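You operate a simulated robot arm through the tools that you are given. There is no shell and no other tool.

The job below is to be done with a simulated robot arm. You get a single attempt, and the scene is never put back.

TASK
Wind the small reel over on to the empty core from the peg stand.
Fine: the core goes on the orange spindle and stays there, the black arm swung over to it; green knob back at FREE; the core that ran empty goes on the peg stand.

It is judged by the outcome, as a careful person would: the job done as asked, and still so three seconds after it is handed in. It fails if anything else is knocked over, pushed out of place, dropped, spilled or broken.

THE ROBOT
A 6-joint arm with a two-finger gripper, fixed in place. Base frame: the origin is on the floor under the middle of its stand, x ahead of it, y to its left, z up. Readings come in mm, rad, newtons and seconds.
It reaches about 754 mm from its shoulder. Its first joint turns from -1.152 to 1.152 rad. Payload 2.45 kg.
The TCP is the grasp point between the finger pads, 30 mm short of the fingertips. In the tool frame z runs along the fingers and y along their closing line. The gripper opens to 106 mm; its body begins 79 mm behind the TCP.
Orientation is that of the tool frame in the base frame, as [roll, pitch, yaw] about the fixed x, y, z axes, in that order (R = Rz(yaw) Ry(pitch) Rx(roll)). With the fingers straight down and closing along the base's y, the tool's x points along the base's -x, its y along +y and its z along -z.

THE INTERFACE
- The arm moves only by the tool arm_command. Its argument "plan" is a list of rows, each a list of 6 numbers: the shift along the base's x, y, z in mm, then the turn, a rotation vector about the base's x, y, z in rad. In form: [[dx, dy, dz, rx, ry, rz], ...]. A call has 1 to 20 rows; each row shifts and turns the commanded pose from where the row before left it. "claw" is the gripper command, from -1 (fully open) to 1 (shut), values between in proportion, set as the call begins (left out, the last holds). Each row takes 0.2 s and may step no farther than 50 mm and 0.15 rad from the row before; otherwise, or with a gripper value out of range, the whole call is refused. A pose out of reach is approached as far as the arm can. The call stops where the force on the tool passes 80 N (or 10 N more than at its start, if that is more) or the arm is blocked; 0.2 s more then pass. The fingers move at their own pace (about 153 mm/s each) and stop on an object; they squeeze with about 29 N. The grip force told is the motor's: it shows also when the fingers shut on nothing. Time passes only in rows, and 0.2 s behind the last, so rows that do not move let the fingers close. It gives the time, the measured TCP pose, the force on the tool (base axes), the opening and the grip force at its end, in the units of the frame above (readings bear some noise), with the torque about the TCP (base axes, N m) and any sound that the robot's microphone picked up.
- Cameras (640 x 400 px; columns grow to the right, rows downward): "scene" is fixed at [42.6, 402.4, 1404.8]; the picture's right is [-0.88, -0.48, 0.00], its down [-0.28, 0.50, -0.82] and it looks along [0.39, -0.72, -0.57] (base axes); focal length 347 px, centre (320, 200). "wrist" rides on the gripper at [76, -2, -106] in the tool frame; the picture's right is [0.02, 1.00, 0.00], its down [-0.78, 0.02, -0.62] and it looks along [-0.62, 0.01, 0.78] (tool axes); focal length 247 px, centre (320, 200).
- camera(camera): a new picture of that camera. It takes no simulated time.
- measure_at(camera, pixels): there is no depth. For up to 12 entries [column, row, z] of the newest picture of that camera ("zoom" is the newest enlarged one), the place [x, y] in the base frame at which the ray of that pixel passes the height z, good to about 3 mm. It takes no simulated time.
- inspect(camera, box): a new picture of the part [left, top, right, bottom] of that camera's present view, enlarged. It takes no simulated time.
- job_done(): hands the job in; it is judged then, once.

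Leave the gripper open and the arm clear of the work at the hand-in unless told otherwise.

The tools are called after ">>>" as a command line: name --pt "numbers of a row" for each row, then --argument value for the rest, lists and objects as JSON in quotes. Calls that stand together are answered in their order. arm_command: Moves the arm, as the interface text tells. Its arguments: {"type":"object","properties":{"plan":{"type":"array"},"claw":{"type":"number"}},"required":["plan"]} The other tools are called the same way: camera (camera) takes a picture; measure_at (camera, pixels) gives the place at which the rays of pixels pass given heights; inspect (camera, box) takes an enlarged picture of a part of a camera's view; job_done () hands the job in.

At the start:

```text
clock: 0.0
tcp_pos: [386.8, 193.3, 1173.3]
ee_rot: [-3.141, -0.001, -3.141]
force: [-0.1, 0.5, 0.5]
moment: [0.03, 0.01, -0.03]
gripper_width: 106.0
grasp_force: 0.1
```

scene: 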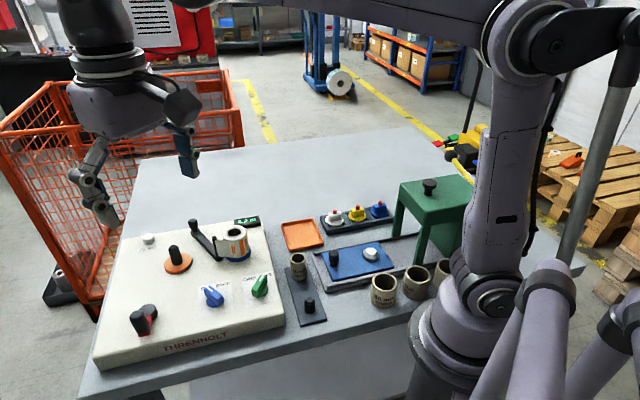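
wrist: 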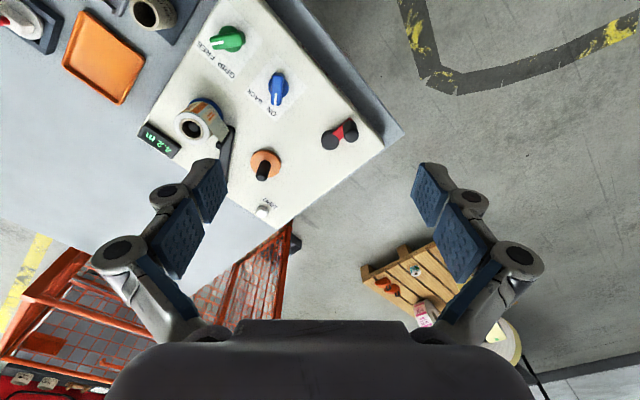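

I see a machine panel on the left with an orange spindle, a blue/white reel, a black arm, blue and green knobs, and a red/black crank or switch. A peg stand sits at the right of it. I will enlarge these areas before moving.

>>> inspect --camera "scene" --box '[90, 200, 290, 370]'

>>> inspect --camera "scene" --box '[270, 170, 470, 330]'

>>> inspect --camera "wrist" --box '[120, 0, 400, 230]'

```text
2.35 times, centred on (190, 285) of scene
```

zoom: 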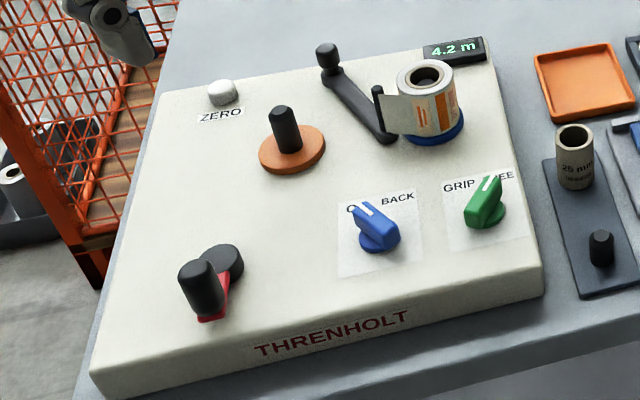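

```text
2.50 times, centred on (370, 250) of scene
```

zoom: 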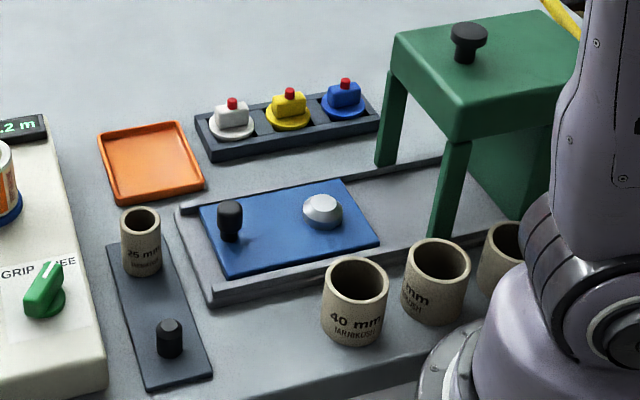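

```text
1.74 times, centred on (260, 115) of wrist
```

zoom: 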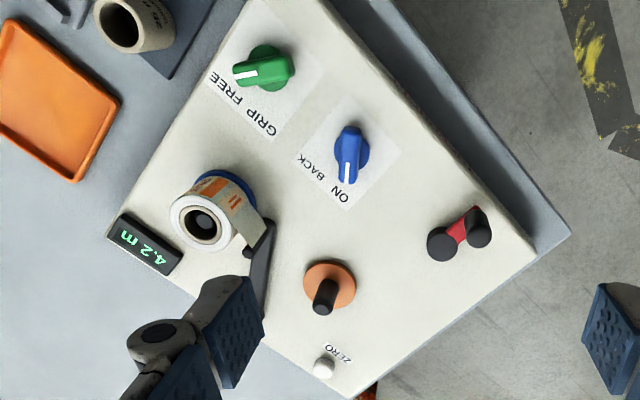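

The green knob's line seems to point to FREE and the blue one to ON, and the counter reads 4.2 m. To find heights, I will compare the same features (ZERO button, green knob, orange spindle) in both cameras.

>>> measure_at --camera "scene" --pixels '[[147.4, 238.2, 700], [147.4, 238.2, 800], [147.4, 238.2, 900], [260, 289, 700], [260, 289, 800], [260, 289, 900], [236, 230, 800], [236, 230, 900]]'

>>> measure_at --camera "wrist" --pixels '[[261.7, 211.6, 700], [261.7, 211.6, 800], [261.7, 211.6, 900], [229, 39, 700], [229, 39, 800], [229, 39, 900], [193, 128, 800], [193, 128, 900]]'

```text
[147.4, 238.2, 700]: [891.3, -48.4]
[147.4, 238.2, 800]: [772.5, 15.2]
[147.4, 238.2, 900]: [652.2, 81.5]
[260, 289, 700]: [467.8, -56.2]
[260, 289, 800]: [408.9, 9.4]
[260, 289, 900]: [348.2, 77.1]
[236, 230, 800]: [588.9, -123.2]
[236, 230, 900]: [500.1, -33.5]
```

```text
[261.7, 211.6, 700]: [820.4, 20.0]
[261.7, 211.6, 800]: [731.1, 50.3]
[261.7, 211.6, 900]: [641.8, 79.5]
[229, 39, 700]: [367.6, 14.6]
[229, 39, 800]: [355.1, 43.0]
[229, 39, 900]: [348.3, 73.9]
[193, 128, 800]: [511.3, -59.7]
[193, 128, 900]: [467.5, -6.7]
```

Both cameras agree that the panel top is near z≈890–910. I will move the wrist camera sideways and a bit lower, staying well above everything, for a closer look at the panel.

>>> arm_command --pt "0 -40 -10 0 0 0" --pt "0 -40 -10 0 0 0" --pt "0 -40 -10 0 0 0" --pt "0 -30 -10 0 0 0" --pt "0 0 0 0 0 0" --claw -1

>>> camera --camera "wrist"

>>> camera --camera "scene"

```text
clock: 1.2
tcp_pos: [388.9, 44.2, 1132.6]
ee_rot: [3.141, 0.002, 3.141]
force: [-0.2, 0.0, 0.0]
moment: [0.0, -0.04, -0.02]
gripper_width: 106.0
grasp_force: 0.1
```

```text
taken
```

wrist: 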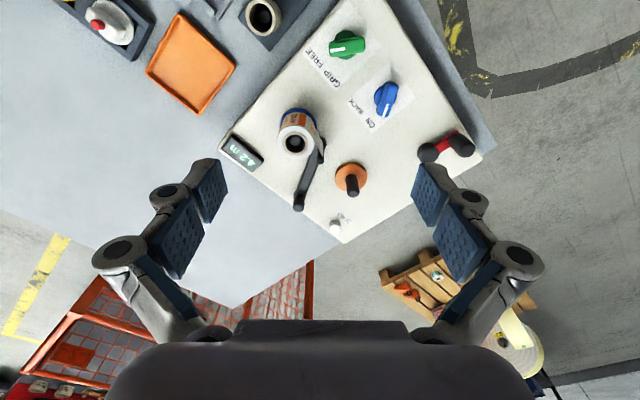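

```text
taken
```

scene: 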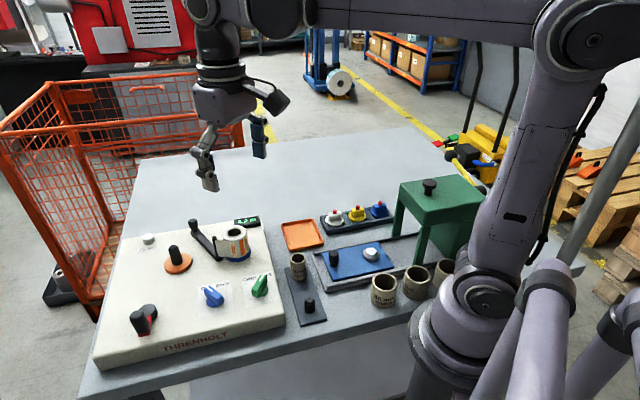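

The view of the panel is better. I will enlarge it and re-triangulate heights with this new wrist pose.

>>> inspect --camera "wrist" --box '[200, 0, 500, 190]'

>>> measure_at --camera "wrist" --pixels '[[335, 222, 850], [335, 222, 900], [347, 45, 850], [347, 45, 900], [294, 143, 900], [294, 143, 950], [264, 17, 800], [264, 17, 850], [264, 17, 900], [352, 187, 900], [352, 187, 950]]'

>>> measure_at --camera "scene" --pixels '[[147.4, 238.2, 850], [147.4, 238.2, 900], [260, 289, 850], [260, 289, 900], [235, 232, 900], [235, 232, 950], [298, 258, 800], [298, 258, 850], [298, 258, 900], [173, 248, 900], [173, 248, 950]]'

```text
2.11 times, centred on (350, 95) of wrist
```

zoom: 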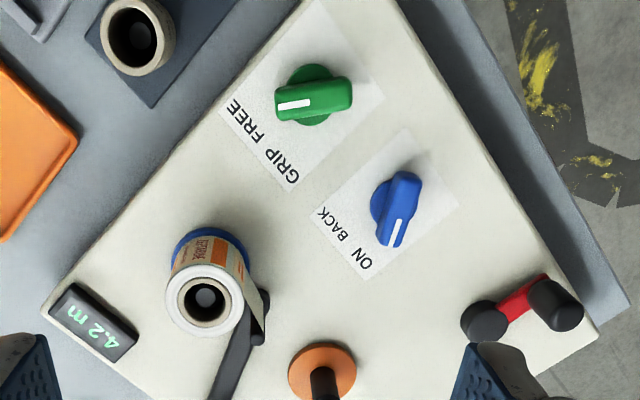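

```text
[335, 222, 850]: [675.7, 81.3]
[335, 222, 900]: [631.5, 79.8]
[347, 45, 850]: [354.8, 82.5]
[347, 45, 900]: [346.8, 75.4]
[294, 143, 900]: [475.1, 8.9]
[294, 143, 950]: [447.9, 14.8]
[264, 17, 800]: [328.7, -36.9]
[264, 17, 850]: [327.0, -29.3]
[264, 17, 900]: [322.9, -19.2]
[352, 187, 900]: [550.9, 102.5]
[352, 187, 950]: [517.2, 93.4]
```

```text
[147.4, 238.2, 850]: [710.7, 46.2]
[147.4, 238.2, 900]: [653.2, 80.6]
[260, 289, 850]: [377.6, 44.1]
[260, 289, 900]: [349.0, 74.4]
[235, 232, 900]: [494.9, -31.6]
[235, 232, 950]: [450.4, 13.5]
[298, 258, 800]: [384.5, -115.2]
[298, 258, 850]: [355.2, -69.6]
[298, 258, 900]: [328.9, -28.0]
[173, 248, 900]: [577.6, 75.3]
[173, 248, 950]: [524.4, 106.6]
```

The reel top is near z≈950 at about (449, 14); the green knob top is near z≈900 at (347, 75); the empty core's top is near z≈910 at (322, -18). Enlarging tighter on each part for detail.

>>> inspect --camera "wrist" --box '[260, 90, 380, 240]'

>>> inspect --camera "wrist" --box '[300, 10, 420, 130]'

>>> inspect --camera "wrist" --box '[400, 100, 500, 180]'

>>> inspect --camera "scene" --box '[120, 200, 220, 270]'

>>> inspect --camera "scene" --box '[180, 200, 280, 270]'

>>> inspect --camera "scene" --box '[180, 260, 280, 330]'

>>> inspect --camera "scene" --box '[270, 240, 350, 330]'

>>> inspect --camera "scene" --box '[110, 280, 190, 350]'

```text
2.67 times, centred on (320, 165) of wrist
```

zoom: 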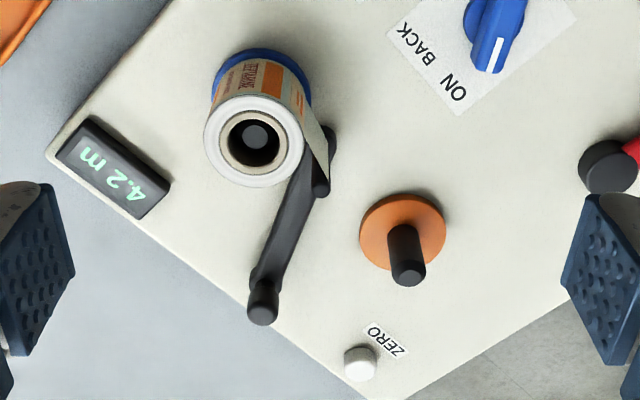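

```text
3.33 times, centred on (360, 70) of wrist
```

zoom: 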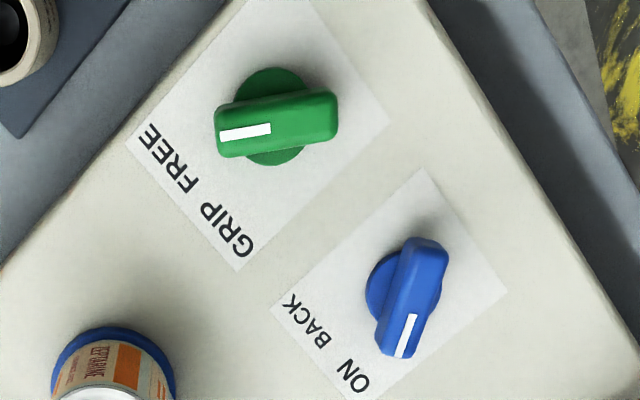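

```text
5.00 times, centred on (450, 140) of wrist
```

zoom: 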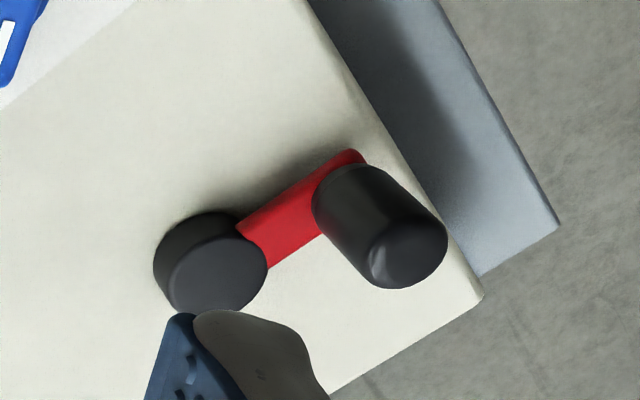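

```text
5.71 times, centred on (170, 235) of scene
```

zoom: 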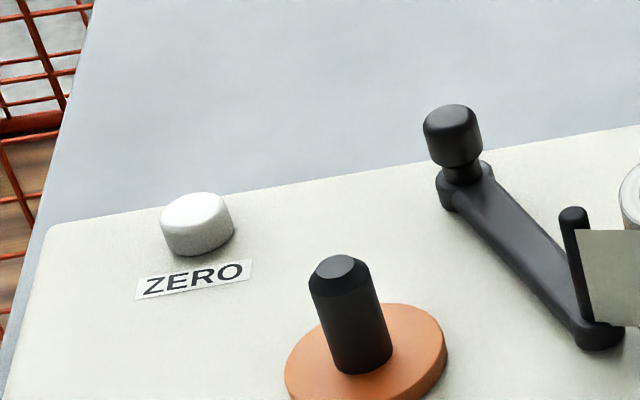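

```text
5.71 times, centred on (230, 235) of scene
```

zoom: 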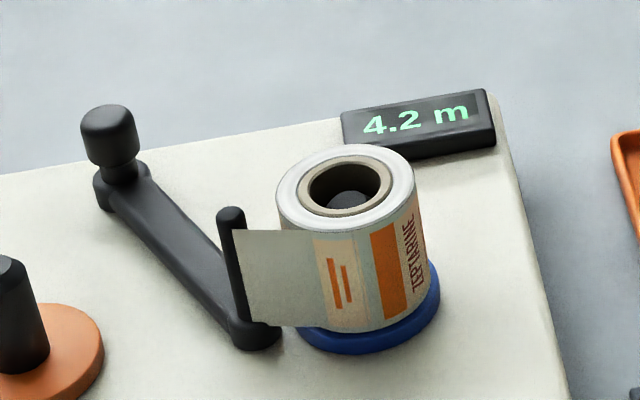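

```text
5.71 times, centred on (230, 295) of scene
```

zoom: 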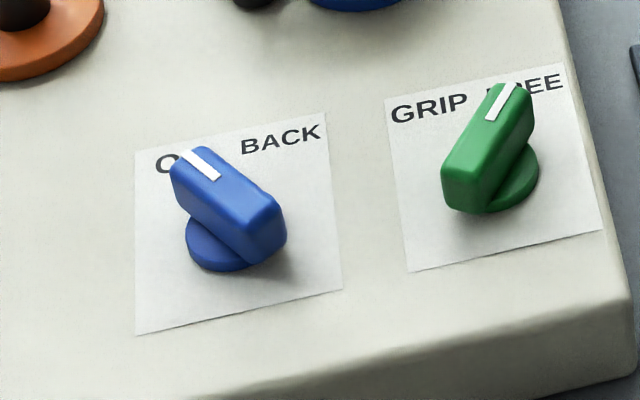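

```text
4.44 times, centred on (310, 285) of scene
```

zoom: 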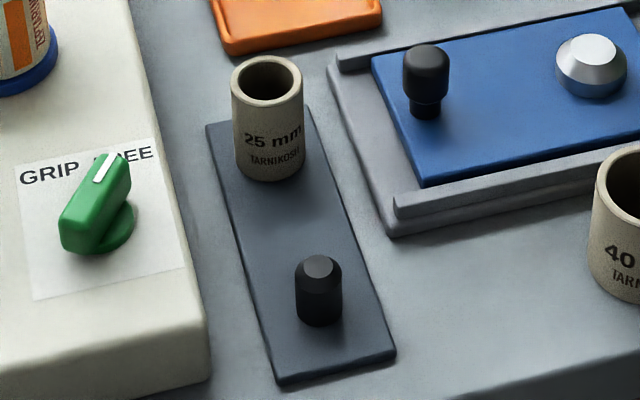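

```text
5.71 times, centred on (150, 315) of scene
```

zoom: 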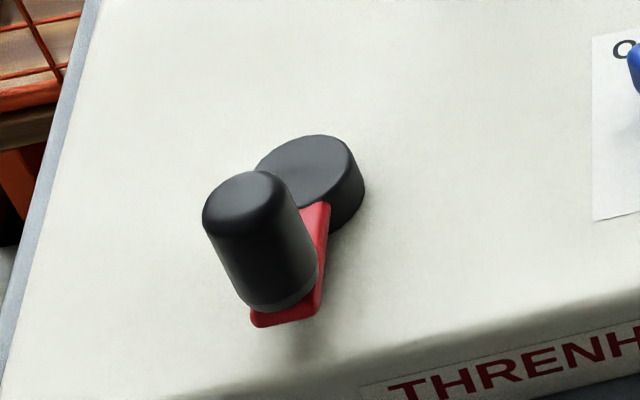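

Now I understand the layout: the pin end of the black arm holds the tape end next to the reel, the knobbed end is the other end; green points at FREE, blue at ON. I will measure positions of the arm ends, the spindle base, the crank and the panel corners.

>>> measure_at --camera "wrist" --pixels '[[298.7, 202.5, 895], [320.7, 159.4, 895], [350.7, 177, 890], [353, 191, 940], [429, 151, 900], [466, 153, 940], [217.3, 148, 885], [481, 160, 885], [343, 240, 885], [338.6, 109.7, 940], [264, 17, 912], [340, 105, 885]]'

>>> measure_at --camera "scene" --pixels '[[251, 230, 885], [195, 231.5, 895], [220.6, 253.5, 890], [177.5, 261.5, 885], [173.5, 246.5, 940], [149, 309, 905], [138, 311, 940], [310, 304, 880], [310, 304, 860], [298.3, 251, 912], [113, 266, 885], [276, 313, 885]]'

```text
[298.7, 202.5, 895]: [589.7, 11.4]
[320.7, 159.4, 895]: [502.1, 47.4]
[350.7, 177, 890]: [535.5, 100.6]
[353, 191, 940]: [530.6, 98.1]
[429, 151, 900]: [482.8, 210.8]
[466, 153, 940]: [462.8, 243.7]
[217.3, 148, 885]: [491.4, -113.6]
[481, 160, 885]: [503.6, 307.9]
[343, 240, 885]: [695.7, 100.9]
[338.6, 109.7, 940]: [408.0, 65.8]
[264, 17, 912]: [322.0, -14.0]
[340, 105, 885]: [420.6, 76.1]
```

```text
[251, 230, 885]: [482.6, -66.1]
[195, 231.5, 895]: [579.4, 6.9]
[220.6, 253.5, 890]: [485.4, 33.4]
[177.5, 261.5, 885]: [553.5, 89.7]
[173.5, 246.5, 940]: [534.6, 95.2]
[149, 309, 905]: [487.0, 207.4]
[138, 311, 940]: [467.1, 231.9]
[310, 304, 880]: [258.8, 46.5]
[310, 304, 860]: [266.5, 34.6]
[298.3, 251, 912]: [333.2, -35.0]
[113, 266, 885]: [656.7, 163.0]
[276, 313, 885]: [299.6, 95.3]
```

The spindle axis is near (532, 97) and the reel axis near (449, 14), so the panel is turned about 45°. I need to know which end of the black arm is its pivot, so I will enlarge it further in both views.

>>> inspect --camera "scene" --box '[185, 212, 245, 262]'

>>> inspect --camera "wrist" --box '[280, 120, 380, 220]'

```text
8.00 times, centred on (215, 237) of scene
```

zoom: 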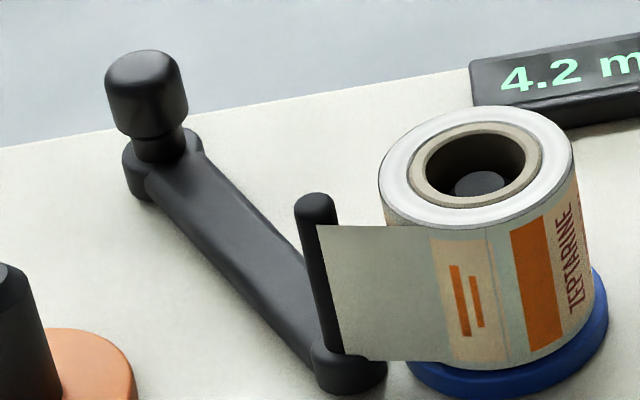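

```text
4.00 times, centred on (330, 170) of wrist
```

zoom: 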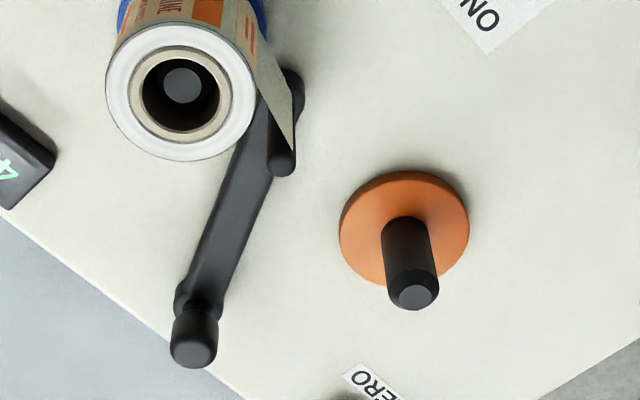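

The pin's top sits at wrist (320, 162) and its foot at about (322, 143), so I re-measure those with matching heights.

>>> measure_at --camera "wrist" --pixels '[[322, 144, 890], [320, 163, 940], [320, 163, 930], [297.5, 203, 890], [297.5, 245, 895], [298.5, 255, 920], [352, 175, 890], [350.5, 178, 885], [300, 200, 895]]'

>>> measure_at --camera "scene" --pixels '[[217.5, 281, 890], [218.2, 282.5, 890], [214.5, 262, 930], [214.5, 237, 935], [218.5, 259, 890], [194.5, 234.5, 890], [193, 220, 920], [193, 220, 930]]'

```text
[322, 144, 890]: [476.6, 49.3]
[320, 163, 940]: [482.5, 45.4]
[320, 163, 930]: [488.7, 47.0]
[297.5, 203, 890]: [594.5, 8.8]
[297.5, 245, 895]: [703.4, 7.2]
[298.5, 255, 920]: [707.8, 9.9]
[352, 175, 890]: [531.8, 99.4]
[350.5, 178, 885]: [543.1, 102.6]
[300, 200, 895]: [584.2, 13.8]
```

```text
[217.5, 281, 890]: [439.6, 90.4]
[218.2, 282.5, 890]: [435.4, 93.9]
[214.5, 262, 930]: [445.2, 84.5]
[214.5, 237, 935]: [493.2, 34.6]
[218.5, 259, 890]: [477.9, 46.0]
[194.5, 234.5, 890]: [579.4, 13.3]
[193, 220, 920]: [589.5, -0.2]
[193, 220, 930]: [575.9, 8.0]
```

The pin sits at about (479, 46), on the line between the spindles and close to the reel, and the knobbed end at about (575, 11) sits nearly the same distance from the orange spindle. So the knobbed end is most likely the pivot. The core goes on first, so I move the wrist camera nearer the peg stand to measure the core and pegs.

>>> arm_command --pt "-6 -20 -24 0 0 0" --pt "-6 -20 -24 0 0 0" --pt "-6 -22 -24 0 0 0" --pt "0 0 0 0 0 0"

>>> camera --camera "wrist"

>>> inspect --camera "wrist" --box '[240, 0, 440, 140]'

```text
clock: 2.2
tcp_pos: [370.0, -19.9, 1059.6]
ee_rot: [-3.141, 0.0, 3.141]
force: [-0.3, -0.1, -0.5]
moment: [-0.02, 0.03, 0.0]
gripper_width: 106.0
grasp_force: 0.1
```

```text
taken
```

wrist: 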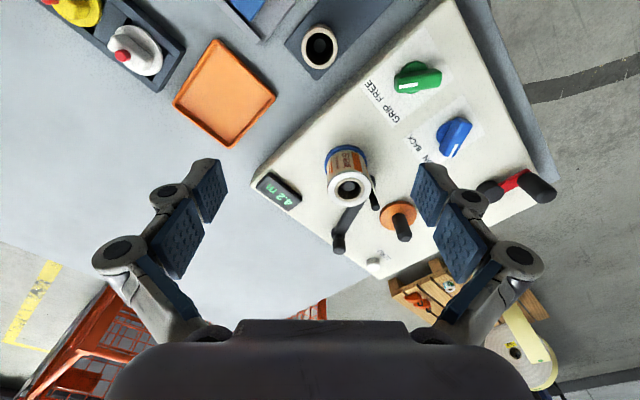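

```text
2.86 times, centred on (340, 70) of wrist
```

zoom: 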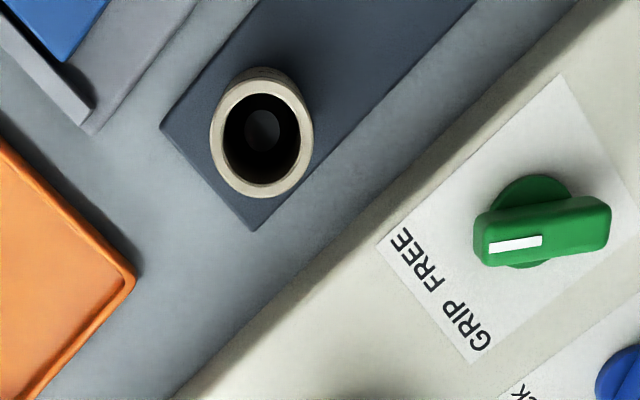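

I see the core at zoom (261, 138) on the dark plate, its peg visible inside. I measure its rim, the plate corners and the peg.

>>> measure_at --camera "zoom" --pixels '[[210, 148, 910], [313, 142, 910], [262, 80, 910], [258, 197, 910], [262, 131, 910], [262, 131, 895], [160, 128, 862], [252, 231, 862], [486, 240, 900], [610, 225, 900], [543, 223, 900], [470, 345, 885]]'

>>> inspect --camera "scene" --box '[280, 245, 340, 330]'

```text
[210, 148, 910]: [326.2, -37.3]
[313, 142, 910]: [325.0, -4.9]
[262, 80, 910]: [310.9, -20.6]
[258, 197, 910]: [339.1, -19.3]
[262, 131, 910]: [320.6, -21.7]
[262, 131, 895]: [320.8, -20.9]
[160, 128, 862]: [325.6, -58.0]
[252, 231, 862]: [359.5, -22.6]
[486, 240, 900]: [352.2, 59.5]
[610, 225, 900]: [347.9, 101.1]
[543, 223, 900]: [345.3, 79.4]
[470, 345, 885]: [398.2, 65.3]
```

```text
4.71 times, centred on (310, 288) of scene
```

zoom: 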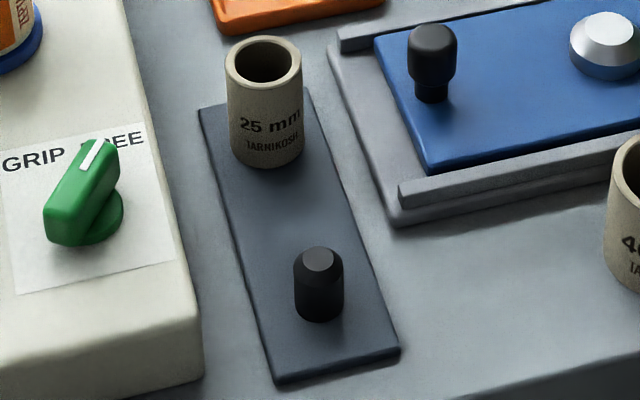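

The core axis is near (325, -21), top at z≈908, about 32 mm outside diameter. Next I find its bottom height and the plate height using the scene view.

>>> measure_at --camera "scene" --pixels '[[298.3, 280.6, 850], [298.3, 280.6, 860], [298.3, 280.6, 870], [307.5, 264.2, 850], [307.5, 264.2, 860], [284.1, 268.9, 850], [284.1, 268.9, 860], [310, 299.5, 880], [310, 299.5, 890], [310, 299.5, 900], [310, 313, 856]]'

>>> measure_at --camera "wrist" --pixels '[[284, 44.8, 850], [284, 44.8, 860], [316.2, 80.8, 850], [316.2, 80.8, 860], [350, 187, 940], [350, 187, 950], [350, 187, 960], [404, 229, 940], [404, 229, 950]]'

```text
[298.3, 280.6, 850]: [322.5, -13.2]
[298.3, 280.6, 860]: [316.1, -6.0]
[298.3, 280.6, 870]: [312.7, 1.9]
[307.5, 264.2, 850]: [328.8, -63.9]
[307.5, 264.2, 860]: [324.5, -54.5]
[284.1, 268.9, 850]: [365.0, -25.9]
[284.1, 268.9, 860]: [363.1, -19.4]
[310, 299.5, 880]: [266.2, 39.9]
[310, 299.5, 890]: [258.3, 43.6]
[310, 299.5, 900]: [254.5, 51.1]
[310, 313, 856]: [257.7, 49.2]
```

```text
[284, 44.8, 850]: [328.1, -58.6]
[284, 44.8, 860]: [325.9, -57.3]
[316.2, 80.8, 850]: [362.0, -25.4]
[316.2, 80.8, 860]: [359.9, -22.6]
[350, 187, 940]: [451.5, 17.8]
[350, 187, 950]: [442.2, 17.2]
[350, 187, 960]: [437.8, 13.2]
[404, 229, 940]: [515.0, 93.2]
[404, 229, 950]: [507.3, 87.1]
```

The plate top is near z≈857, so the core is about 50 mm tall; the second peg is at about (260, 46). I check how repeatable the measurement is by asking for the same pixels several times.

>>> measure_at --camera "scene" --pixels '[[297.9, 258.3, 908], [297.9, 258.3, 908], [297.9, 258.3, 908], [297.9, 258.3, 908], [297.9, 258.3, 908], [297.9, 258.3, 908], [298.9, 258.3, 908], [299.9, 258.3, 908]]'

>>> inspect --camera "wrist" --box '[290, 10, 350, 80]'

```text
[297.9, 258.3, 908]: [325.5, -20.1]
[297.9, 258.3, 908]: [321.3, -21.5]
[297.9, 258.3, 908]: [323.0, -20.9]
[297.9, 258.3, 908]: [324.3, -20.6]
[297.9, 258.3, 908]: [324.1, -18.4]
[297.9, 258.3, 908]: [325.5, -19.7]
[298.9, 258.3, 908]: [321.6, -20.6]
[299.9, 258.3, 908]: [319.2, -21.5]
```

```text
5.71 times, centred on (320, 45) of wrist
```

zoom: 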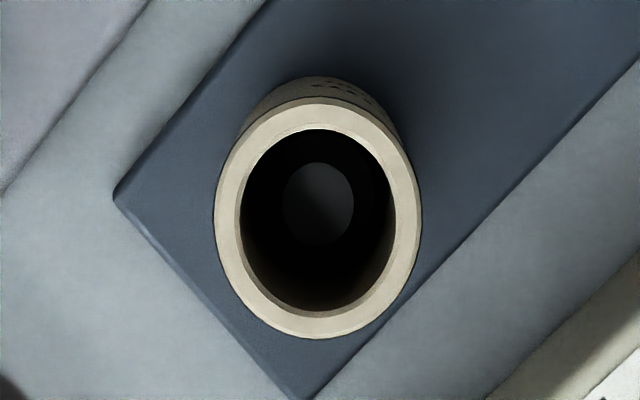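

The noise is random, so averaging helps. I average the four rim points of the core: zoom left (215, 217), right (422, 217), top (320, 97), bottom (318, 340).

>>> measure_at --camera "zoom" --pixels '[[215, 217, 908], [215, 217, 908], [215, 217, 908], [422, 217, 908], [422, 217, 908], [422, 217, 908], [320, 97, 908], [320, 97, 908], [320, 97, 908], [318, 340, 908], [318, 340, 908], [318, 340, 908]]'

>>> measure_at --camera "scene" --pixels '[[297.9, 258.3, 908], [297.9, 258.3, 908], [297.9, 258.3, 908], [297.9, 258.3, 908], [297.9, 258.3, 908], [297.9, 258.3, 908], [297.9, 258.3, 904], [297.9, 258.3, 904], [297.9, 258.3, 904], [297.9, 258.3, 904], [297.9, 258.3, 904], [297.9, 258.3, 904]]'

```text
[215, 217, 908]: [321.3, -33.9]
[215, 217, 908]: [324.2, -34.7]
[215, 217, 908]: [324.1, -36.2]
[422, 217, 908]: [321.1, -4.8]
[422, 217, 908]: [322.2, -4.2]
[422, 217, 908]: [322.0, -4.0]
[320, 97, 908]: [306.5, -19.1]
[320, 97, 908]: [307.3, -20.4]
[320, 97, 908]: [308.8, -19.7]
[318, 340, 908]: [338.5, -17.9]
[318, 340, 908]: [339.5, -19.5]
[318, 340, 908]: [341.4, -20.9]
```

```text
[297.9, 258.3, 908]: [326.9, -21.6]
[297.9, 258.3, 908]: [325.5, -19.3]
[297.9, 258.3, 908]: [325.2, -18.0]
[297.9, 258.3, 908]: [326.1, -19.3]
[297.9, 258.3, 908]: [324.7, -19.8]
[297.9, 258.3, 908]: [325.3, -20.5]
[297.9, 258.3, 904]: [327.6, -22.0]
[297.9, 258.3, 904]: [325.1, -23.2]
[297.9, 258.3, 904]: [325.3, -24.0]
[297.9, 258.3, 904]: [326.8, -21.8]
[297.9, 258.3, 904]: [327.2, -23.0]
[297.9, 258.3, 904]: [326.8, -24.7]
```

The core's axis averages to (323.8, -19.7), top z≈908, bottom ≈858. I rotate the tool +45° so the fingers close along the stand's long direction, partly open (~72 mm), and hover above the core at z≈1000.

>>> arm_command --pt "-7.7 0 -9.9 0 0 0.1309" --pt "-7.7 0 -9.9 0 0 0.1309" --pt "-7.7 0 -9.9 0 0 0.1309" --pt "-7.7 0 -9.9 0 0 0.1309" --pt "-7.7 0 -9.9 0 0 0.1309" --pt "-7.7 0 -9.9 0 0 0.1309" --pt "0 0 0 0 0 0" --claw -0.36

>>> camera --camera "wrist"

>>> camera --camera "scene"

```text
clock: 3.8
tcp_pos: [323.6, -17.9, 1002.4]
ee_rot: [3.142, 0.001, -2.353]
force: [0.0, -0.6, 0.5]
moment: [-0.03, -0.03, -0.01]
gripper_width: 72.2
grasp_force: 0.1
```

```text
taken
```

wrist: 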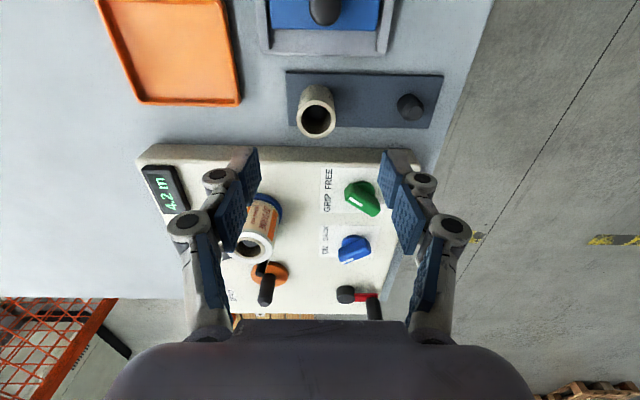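

```text
taken
```

scene: 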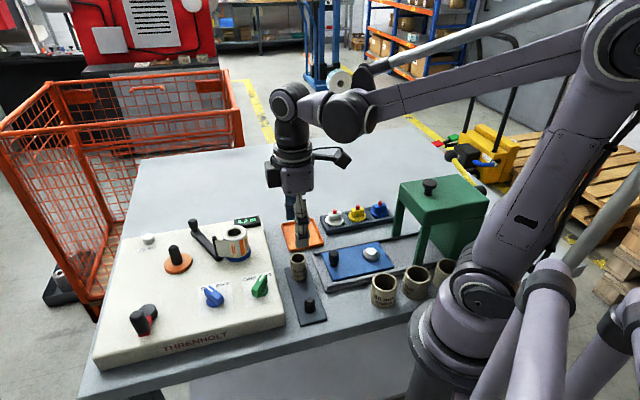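

The tool is aligned with the stand and panel. The core's rim sits near wrist (317, 120); I enlarge and measure it again from this pose.

>>> inspect --camera "wrist" --box '[280, 75, 360, 145]'

>>> arm_command --pt "0 0 0 0 0 0"

>>> arm_command --pt "0 0 0 0 0 0"

>>> arm_command --pt "0 0 0 0 0 0"

>>> arm_command --pt "0 0 0 0 0 0"

```text
5.71 times, centred on (320, 110) of wrist
```

zoom: 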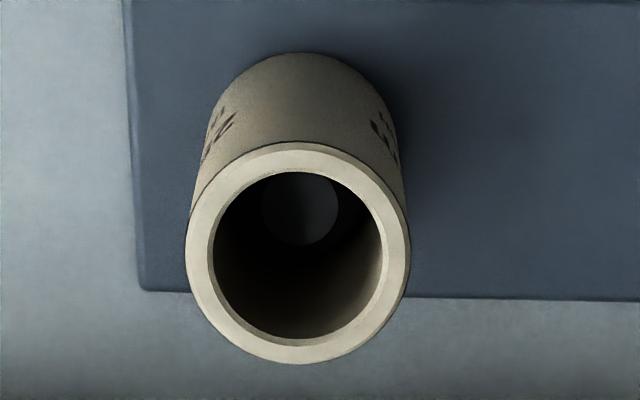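

```text
clock: 4.2
tcp_pos: [323.6, -18.4, 1001.7]
ee_rot: [-3.141, 0.001, -2.356]
force: [0.3, 0.0, -0.1]
moment: [0.01, 0.0, 0.01]
gripper_width: 72.2
grasp_force: 0.1
```

```text
clock: 4.6
tcp_pos: [323.2, -18.5, 1002.7]
ee_rot: [3.141, 0.0, -2.357]
force: [0.6, 0.2, 0.0]
moment: [0.0, 0.0, 0.0]
gripper_width: 72.0
grasp_force: 0.2
```

```text
clock: 5.0
tcp_pos: [323.5, -18.6, 1002.4]
ee_rot: [-3.141, -0.001, -2.356]
force: [0.3, -0.5, -0.3]
moment: [0.0, -0.01, -0.01]
gripper_width: 72.2
grasp_force: 0.0
```

```text
clock: 5.4
tcp_pos: [323.7, -19.0, 1002.0]
ee_rot: [3.14, 0.002, -2.356]
force: [0.3, -0.2, 0.6]
moment: [0.0, -0.02, 0.0]
gripper_width: 72.1
grasp_force: 0.0
```

My averaged TCP reading is (323.5, -18.5, 1002.2). I measure the core rim from this view: left (186, 253), right (410, 253), top (297, 143), bottom (297, 363).

>>> measure_at --camera "zoom" --pixels '[[186, 253, 908], [186, 253, 908], [186, 253, 908], [410, 253, 908], [410, 253, 908], [410, 253, 908], [297, 143, 908], [297, 143, 908], [297, 143, 908], [297, 363, 908], [297, 363, 908], [297, 363, 908]]'

```text
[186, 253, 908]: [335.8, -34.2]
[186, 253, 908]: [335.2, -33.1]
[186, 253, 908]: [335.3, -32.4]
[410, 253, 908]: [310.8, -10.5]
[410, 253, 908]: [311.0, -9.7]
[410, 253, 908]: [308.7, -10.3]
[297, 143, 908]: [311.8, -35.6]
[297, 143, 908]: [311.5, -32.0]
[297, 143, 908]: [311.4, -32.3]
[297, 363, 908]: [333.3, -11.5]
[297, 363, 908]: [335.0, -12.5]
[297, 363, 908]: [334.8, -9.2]
```

Combining all views, the core's axis is at about (324.1, -20.9). I shift by (+0.6, -2.4), descend to z≈945 (tips still above the core) and check centring.

>>> arm_command --pt "0.6 -2.4 -20 0 0 0" --pt "0 0 -20 0 0 0" --pt "0 0 -15 0 0 0" --pt "0 0 0 0 0 0"

>>> camera --camera "wrist"

>>> inspect --camera "scene" --box '[250, 200, 350, 300]'

```text
clock: 6.4
tcp_pos: [323.5, -20.5, 946.6]
ee_rot: [3.141, 0.0, -2.356]
force: [-0.1, -0.4, 0.1]
moment: [-0.01, -0.01, -0.01]
gripper_width: 72.0
grasp_force: 0.0
```

```text
taken
```

wrist: 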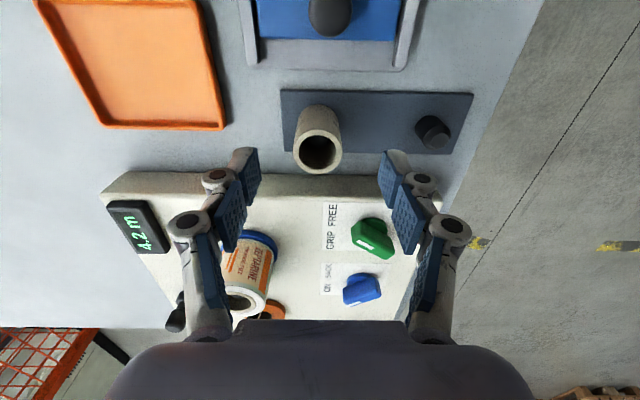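

```text
4.00 times, centred on (300, 250) of scene
```

zoom: 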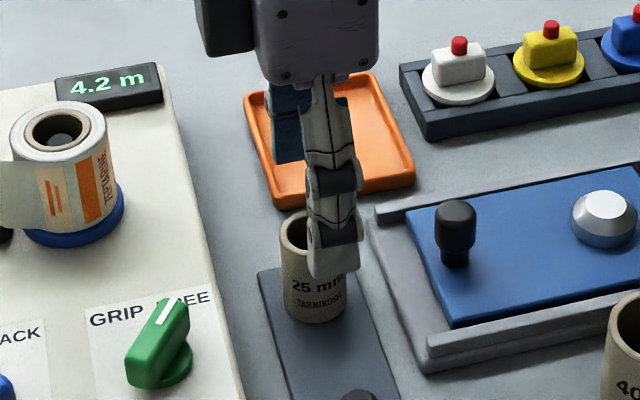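

Core rim is near wrist (318, 152), close to the expected (320.7, 152.8). I enlarge for the exact offset.

>>> inspect --camera "wrist" --box '[280, 95, 360, 185]'

```text
4.44 times, centred on (320, 140) of wrist
```

zoom: 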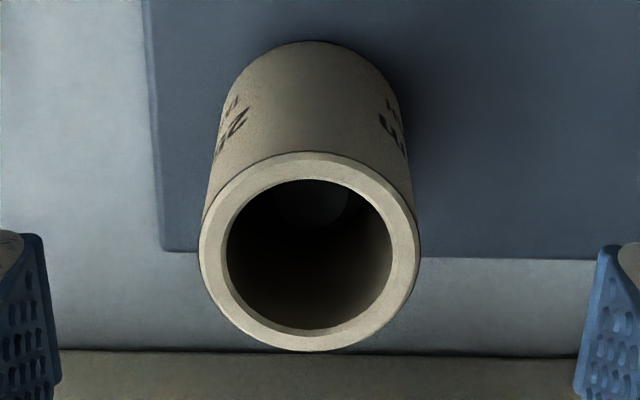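

The core is about 1.5 mm off toward the tool's -y. I correct by (+0.8, -1.3), descend to z≈895, then close in a separate call.

>>> arm_command --pt "0.8 -1.3 -10 0 0 0" --pt "0 0 -20 0 0 0" --pt "0 0 -15 0 0 0" --pt "0 0 -7 0 0 0" --pt "0 0 0 0 0 0"

>>> camera --camera "wrist"

>>> inspect --camera "scene" --box '[260, 210, 350, 300]'

```text
clock: 7.6
tcp_pos: [323.6, -20.5, 895.7]
ee_rot: [-3.141, 0.0, -2.357]
force: [0.7, 0.2, -0.3]
moment: [0.0, -0.01, -0.01]
gripper_width: 72.1
grasp_force: 0.0
```

```text
taken
```

wrist: 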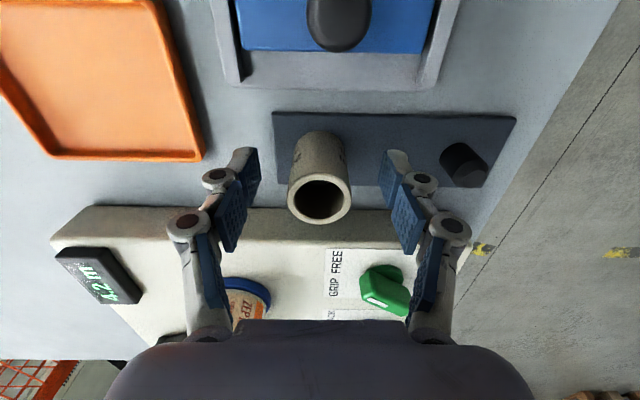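

```text
4.44 times, centred on (305, 255) of scene
```

zoom: 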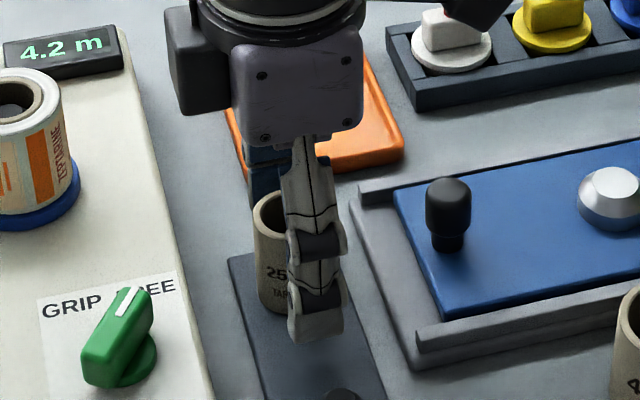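

The core is centred between the fingers (columns 288–351, mid ≈ 319.5). I close first to about 38 mm, then onto the core.

>>> arm_command --pt "0 0 0 0 0 0" --pt "0 0 0 0 0 0" --claw 0.3

>>> arm_command --pt "0 0 0 0 0 0" --pt "0 0 0 0 0 0" --pt "0 0 0 0 0 0" --claw 1

>>> inspect --camera "scene" --box '[260, 210, 350, 300]'

>>> camera --camera "wrist"

```text
clock: 8.2
tcp_pos: [324.3, -21.9, 896.4]
ee_rot: [-3.141, 0.002, -2.357]
force: [0.4, 0.8, -0.3]
moment: [0.0, -0.04, 0.0]
gripper_width: 37.3
grasp_force: 0.0
```

```text
clock: 9.0
tcp_pos: [324.1, -21.4, 895.6]
ee_rot: [-3.142, 0.0, -2.357]
force: [-0.1, 0.4, 0.2]
moment: [-0.01, 0.0, 0.01]
gripper_width: 30.8
grasp_force: 28.7
```

```text
4.44 times, centred on (305, 255) of scene
```

zoom: 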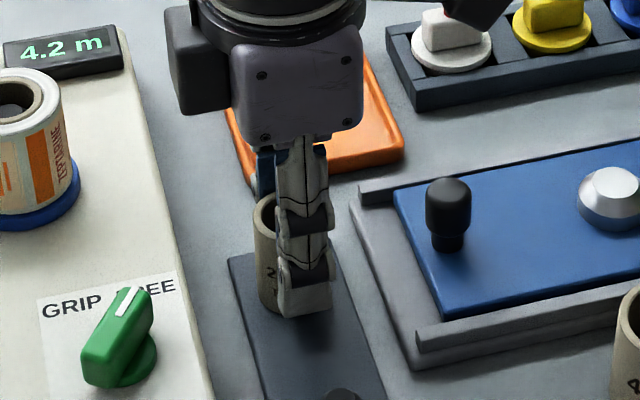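

```text
taken
```

wrist: 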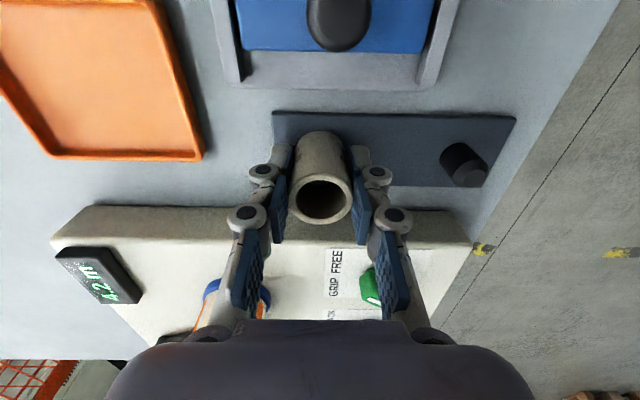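

The core is held (opening 30.8 mm, grip 28.7 N) and the stand has not shifted. I lift straight up by about 130 mm.

>>> arm_command --pt "0 0 5 0 0 0" --pt "0 0 15 0 0 0" --pt "0 0 20 0 0 0" --pt "0 0 30 0 0 0" --pt "0 0 30 0 0 0" --pt "0 0 30 0 0 0" --pt "0 0 0 0 0 0"

>>> camera --camera "wrist"

>>> camera --camera "scene"

```text
clock: 10.6
tcp_pos: [325.5, -22.2, 1028.6]
ee_rot: [3.141, -0.001, -2.355]
force: [-0.6, -1.6, 0.1]
moment: [0.03, -0.01, -0.01]
gripper_width: 30.9
grasp_force: 28.6
```

```text
taken
```

wrist: 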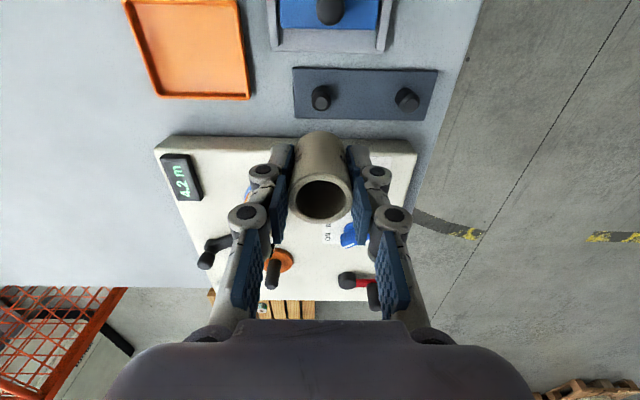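

```text
taken
```

scene: 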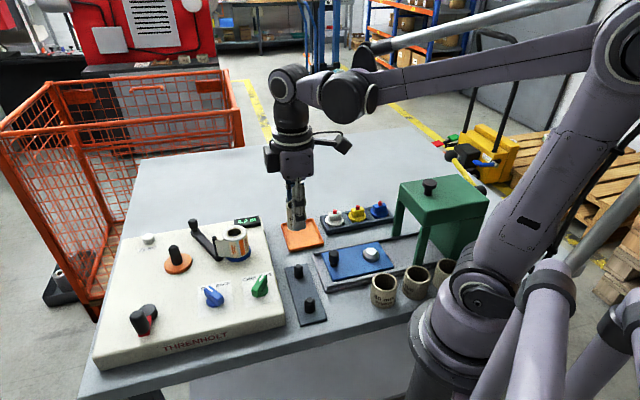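

The core came off cleanly and the peg stays in place. Now I measure the orange spindle precisely in the scene view.

>>> inspect --camera "scene" --box '[150, 235, 210, 280]'

```text
8.89 times, centred on (180, 258) of scene
```

zoom: 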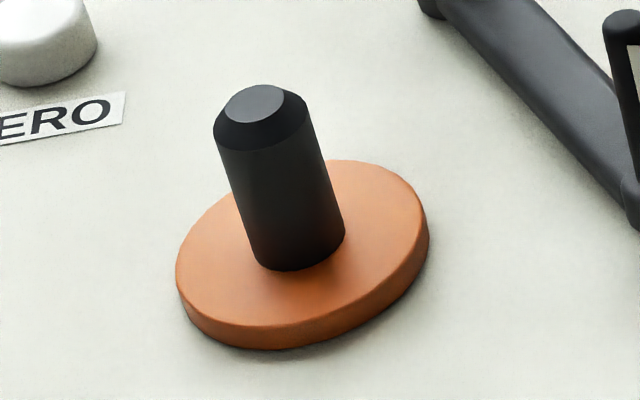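

Spindle top at zoom (257, 105), flange-top centre at about (302, 243). I measure both at candidate heights with averaging.

>>> measure_at --camera "zoom" --pixels '[[257, 105, 945], [257, 105, 945], [257, 105, 945], [257, 105, 945], [257, 105, 945], [257, 105, 945], [302, 243, 898], [302, 243, 898], [302, 243, 898], [302, 243, 898], [302, 243, 898], [302, 243, 898]]'

>>> measure_at --camera "zoom" --pixels '[[257, 105, 935], [257, 105, 935], [257, 105, 935], [257, 105, 935], [257, 105, 955], [257, 105, 955], [302, 243, 890], [302, 243, 890], [302, 243, 890], [302, 243, 890], [298, 250, 898], [298, 250, 898]]'

```text
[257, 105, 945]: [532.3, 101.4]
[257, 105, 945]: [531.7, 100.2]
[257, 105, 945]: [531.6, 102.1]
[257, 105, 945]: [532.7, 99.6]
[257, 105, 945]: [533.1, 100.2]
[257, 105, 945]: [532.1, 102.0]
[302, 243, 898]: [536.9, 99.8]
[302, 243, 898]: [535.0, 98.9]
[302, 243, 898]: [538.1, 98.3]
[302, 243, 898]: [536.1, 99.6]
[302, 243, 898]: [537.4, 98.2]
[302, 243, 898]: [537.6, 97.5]
```

```text
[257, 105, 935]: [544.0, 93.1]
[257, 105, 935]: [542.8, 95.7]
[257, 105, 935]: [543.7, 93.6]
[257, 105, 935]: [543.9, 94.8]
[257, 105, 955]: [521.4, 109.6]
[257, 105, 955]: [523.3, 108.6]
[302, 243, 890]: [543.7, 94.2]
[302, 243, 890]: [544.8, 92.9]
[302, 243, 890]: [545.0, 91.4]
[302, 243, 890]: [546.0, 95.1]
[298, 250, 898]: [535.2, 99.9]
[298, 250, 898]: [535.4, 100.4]
```

The spindle axis is near (532.5, 100), top about z 943–945, flange top about 900. I carry the core over at the present height (core bottom ≈ 990, well above the reel) and hover above the spindle.

>>> arm_command --pt "26 15.2 0 0 0 0" --pt "26 15.2 0 0 0 0" --pt "26 15.2 0 0 0 0" --pt "26 15.2 0 0 0 0" --pt "26 15.2 0 0 0 0" --pt "26 15.2 0 0 0 0" --pt "26 15.2 0 0 0 0" --pt "26 15.2 0 0 0 0" --pt "0 0 0 0 0 0" --pt "0 0 0 0 0 0"

>>> camera --camera "wrist"

>>> camera --camera "scene"

>>> inspect --camera "wrist" --box '[260, 60, 380, 160]'

>>> inspect --camera "scene" --box '[130, 190, 220, 280]'

```text
clock: 12.8
tcp_pos: [533.4, 98.3, 1025.9]
ee_rot: [3.141, 0.0, -2.356]
force: [-0.9, 0.1, 0.1]
moment: [0.01, 0.01, 0.02]
gripper_width: 30.7
grasp_force: 29.0
```

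```text
taken
```

wrist: 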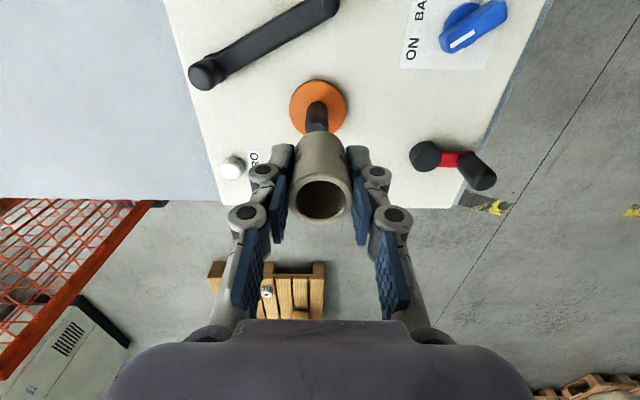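

```text
taken
```

scene: 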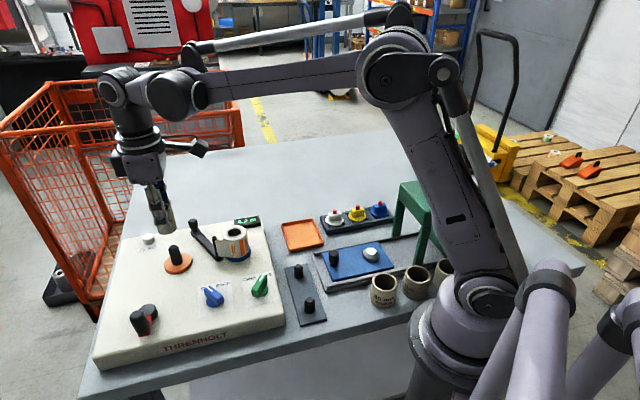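

```text
4.00 times, centred on (320, 110) of wrist
```

zoom: 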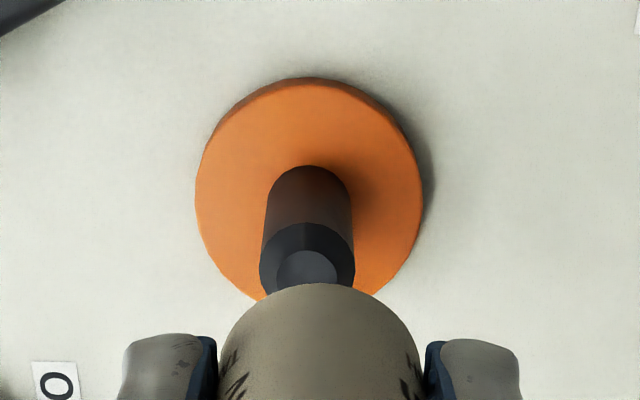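

```text
4.44 times, centred on (175, 235) of scene
```

zoom: 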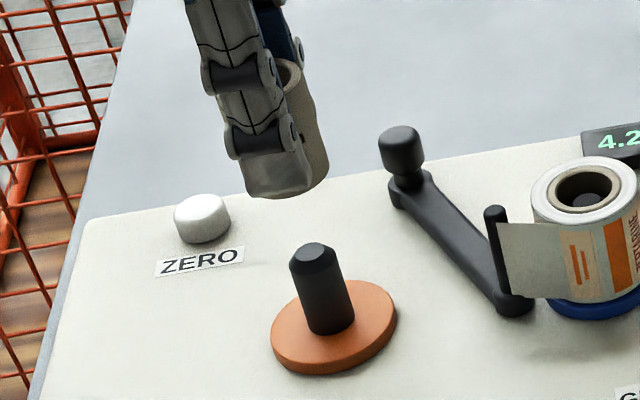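

In the wrist zoom the spindle is centred on column ~308 while the held core is on ~321.5, so the spindle is about 2.9 mm toward tool -y. I zoom the scene view to check the other direction (along the panel's left-right).

>>> inspect --camera "scene" --box '[145, 205, 205, 270]'

>>> inspect --camera "wrist" --box '[290, 90, 350, 140]'

```text
6.15 times, centred on (175, 238) of scene
```

zoom: 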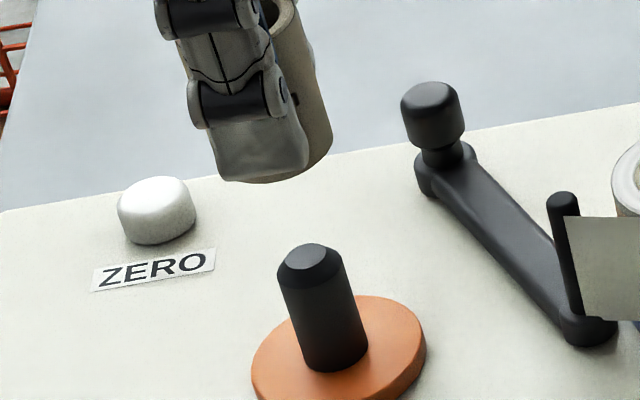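

```text
8.00 times, centred on (320, 115) of wrist
```

zoom: 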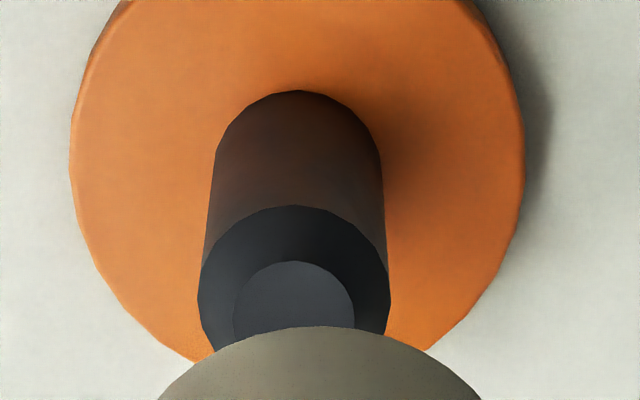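

Both views say the core should move about 2.9 mm toward tool -y and 1–2 mm toward the panel's left. I shift (+2.9, -1.2) and go down 25 mm, leaving roughly 18 mm above the spindle, then look again.

>>> arm_command --pt "2.9 -1.2 0 0 0 0" --pt "0 0 -15 0 0 0" --pt "0 0 -10 0 0 0" --pt "0 0 0 0 0 0"

>>> inspect --camera "wrist" --box '[270, 70, 370, 150]'

>>> inspect --camera "scene" --box '[150, 220, 200, 265]'

```text
clock: 13.8
tcp_pos: [535.7, 98.2, 998.8]
ee_rot: [-3.141, -0.001, -2.356]
force: [0.0, -0.5, -0.1]
moment: [0.03, -0.02, -0.01]
gripper_width: 30.8
grasp_force: 28.9
```

```text
5.00 times, centred on (320, 110) of wrist
```

zoom: 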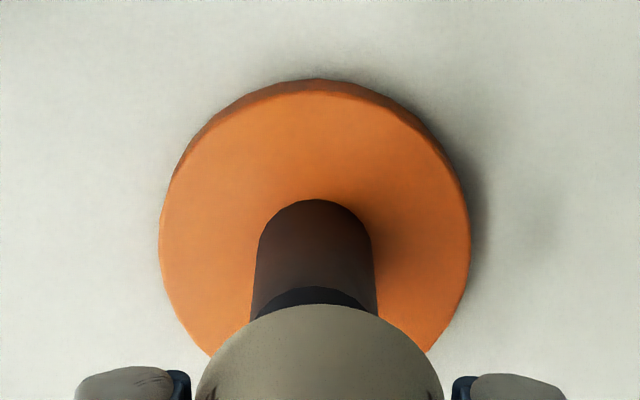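

```text
8.89 times, centred on (175, 242) of scene
```

zoom: 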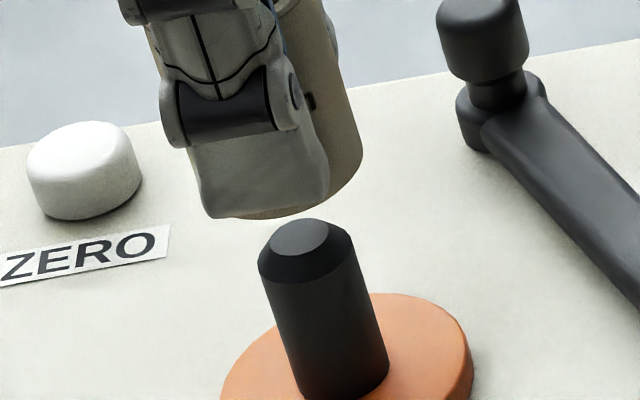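

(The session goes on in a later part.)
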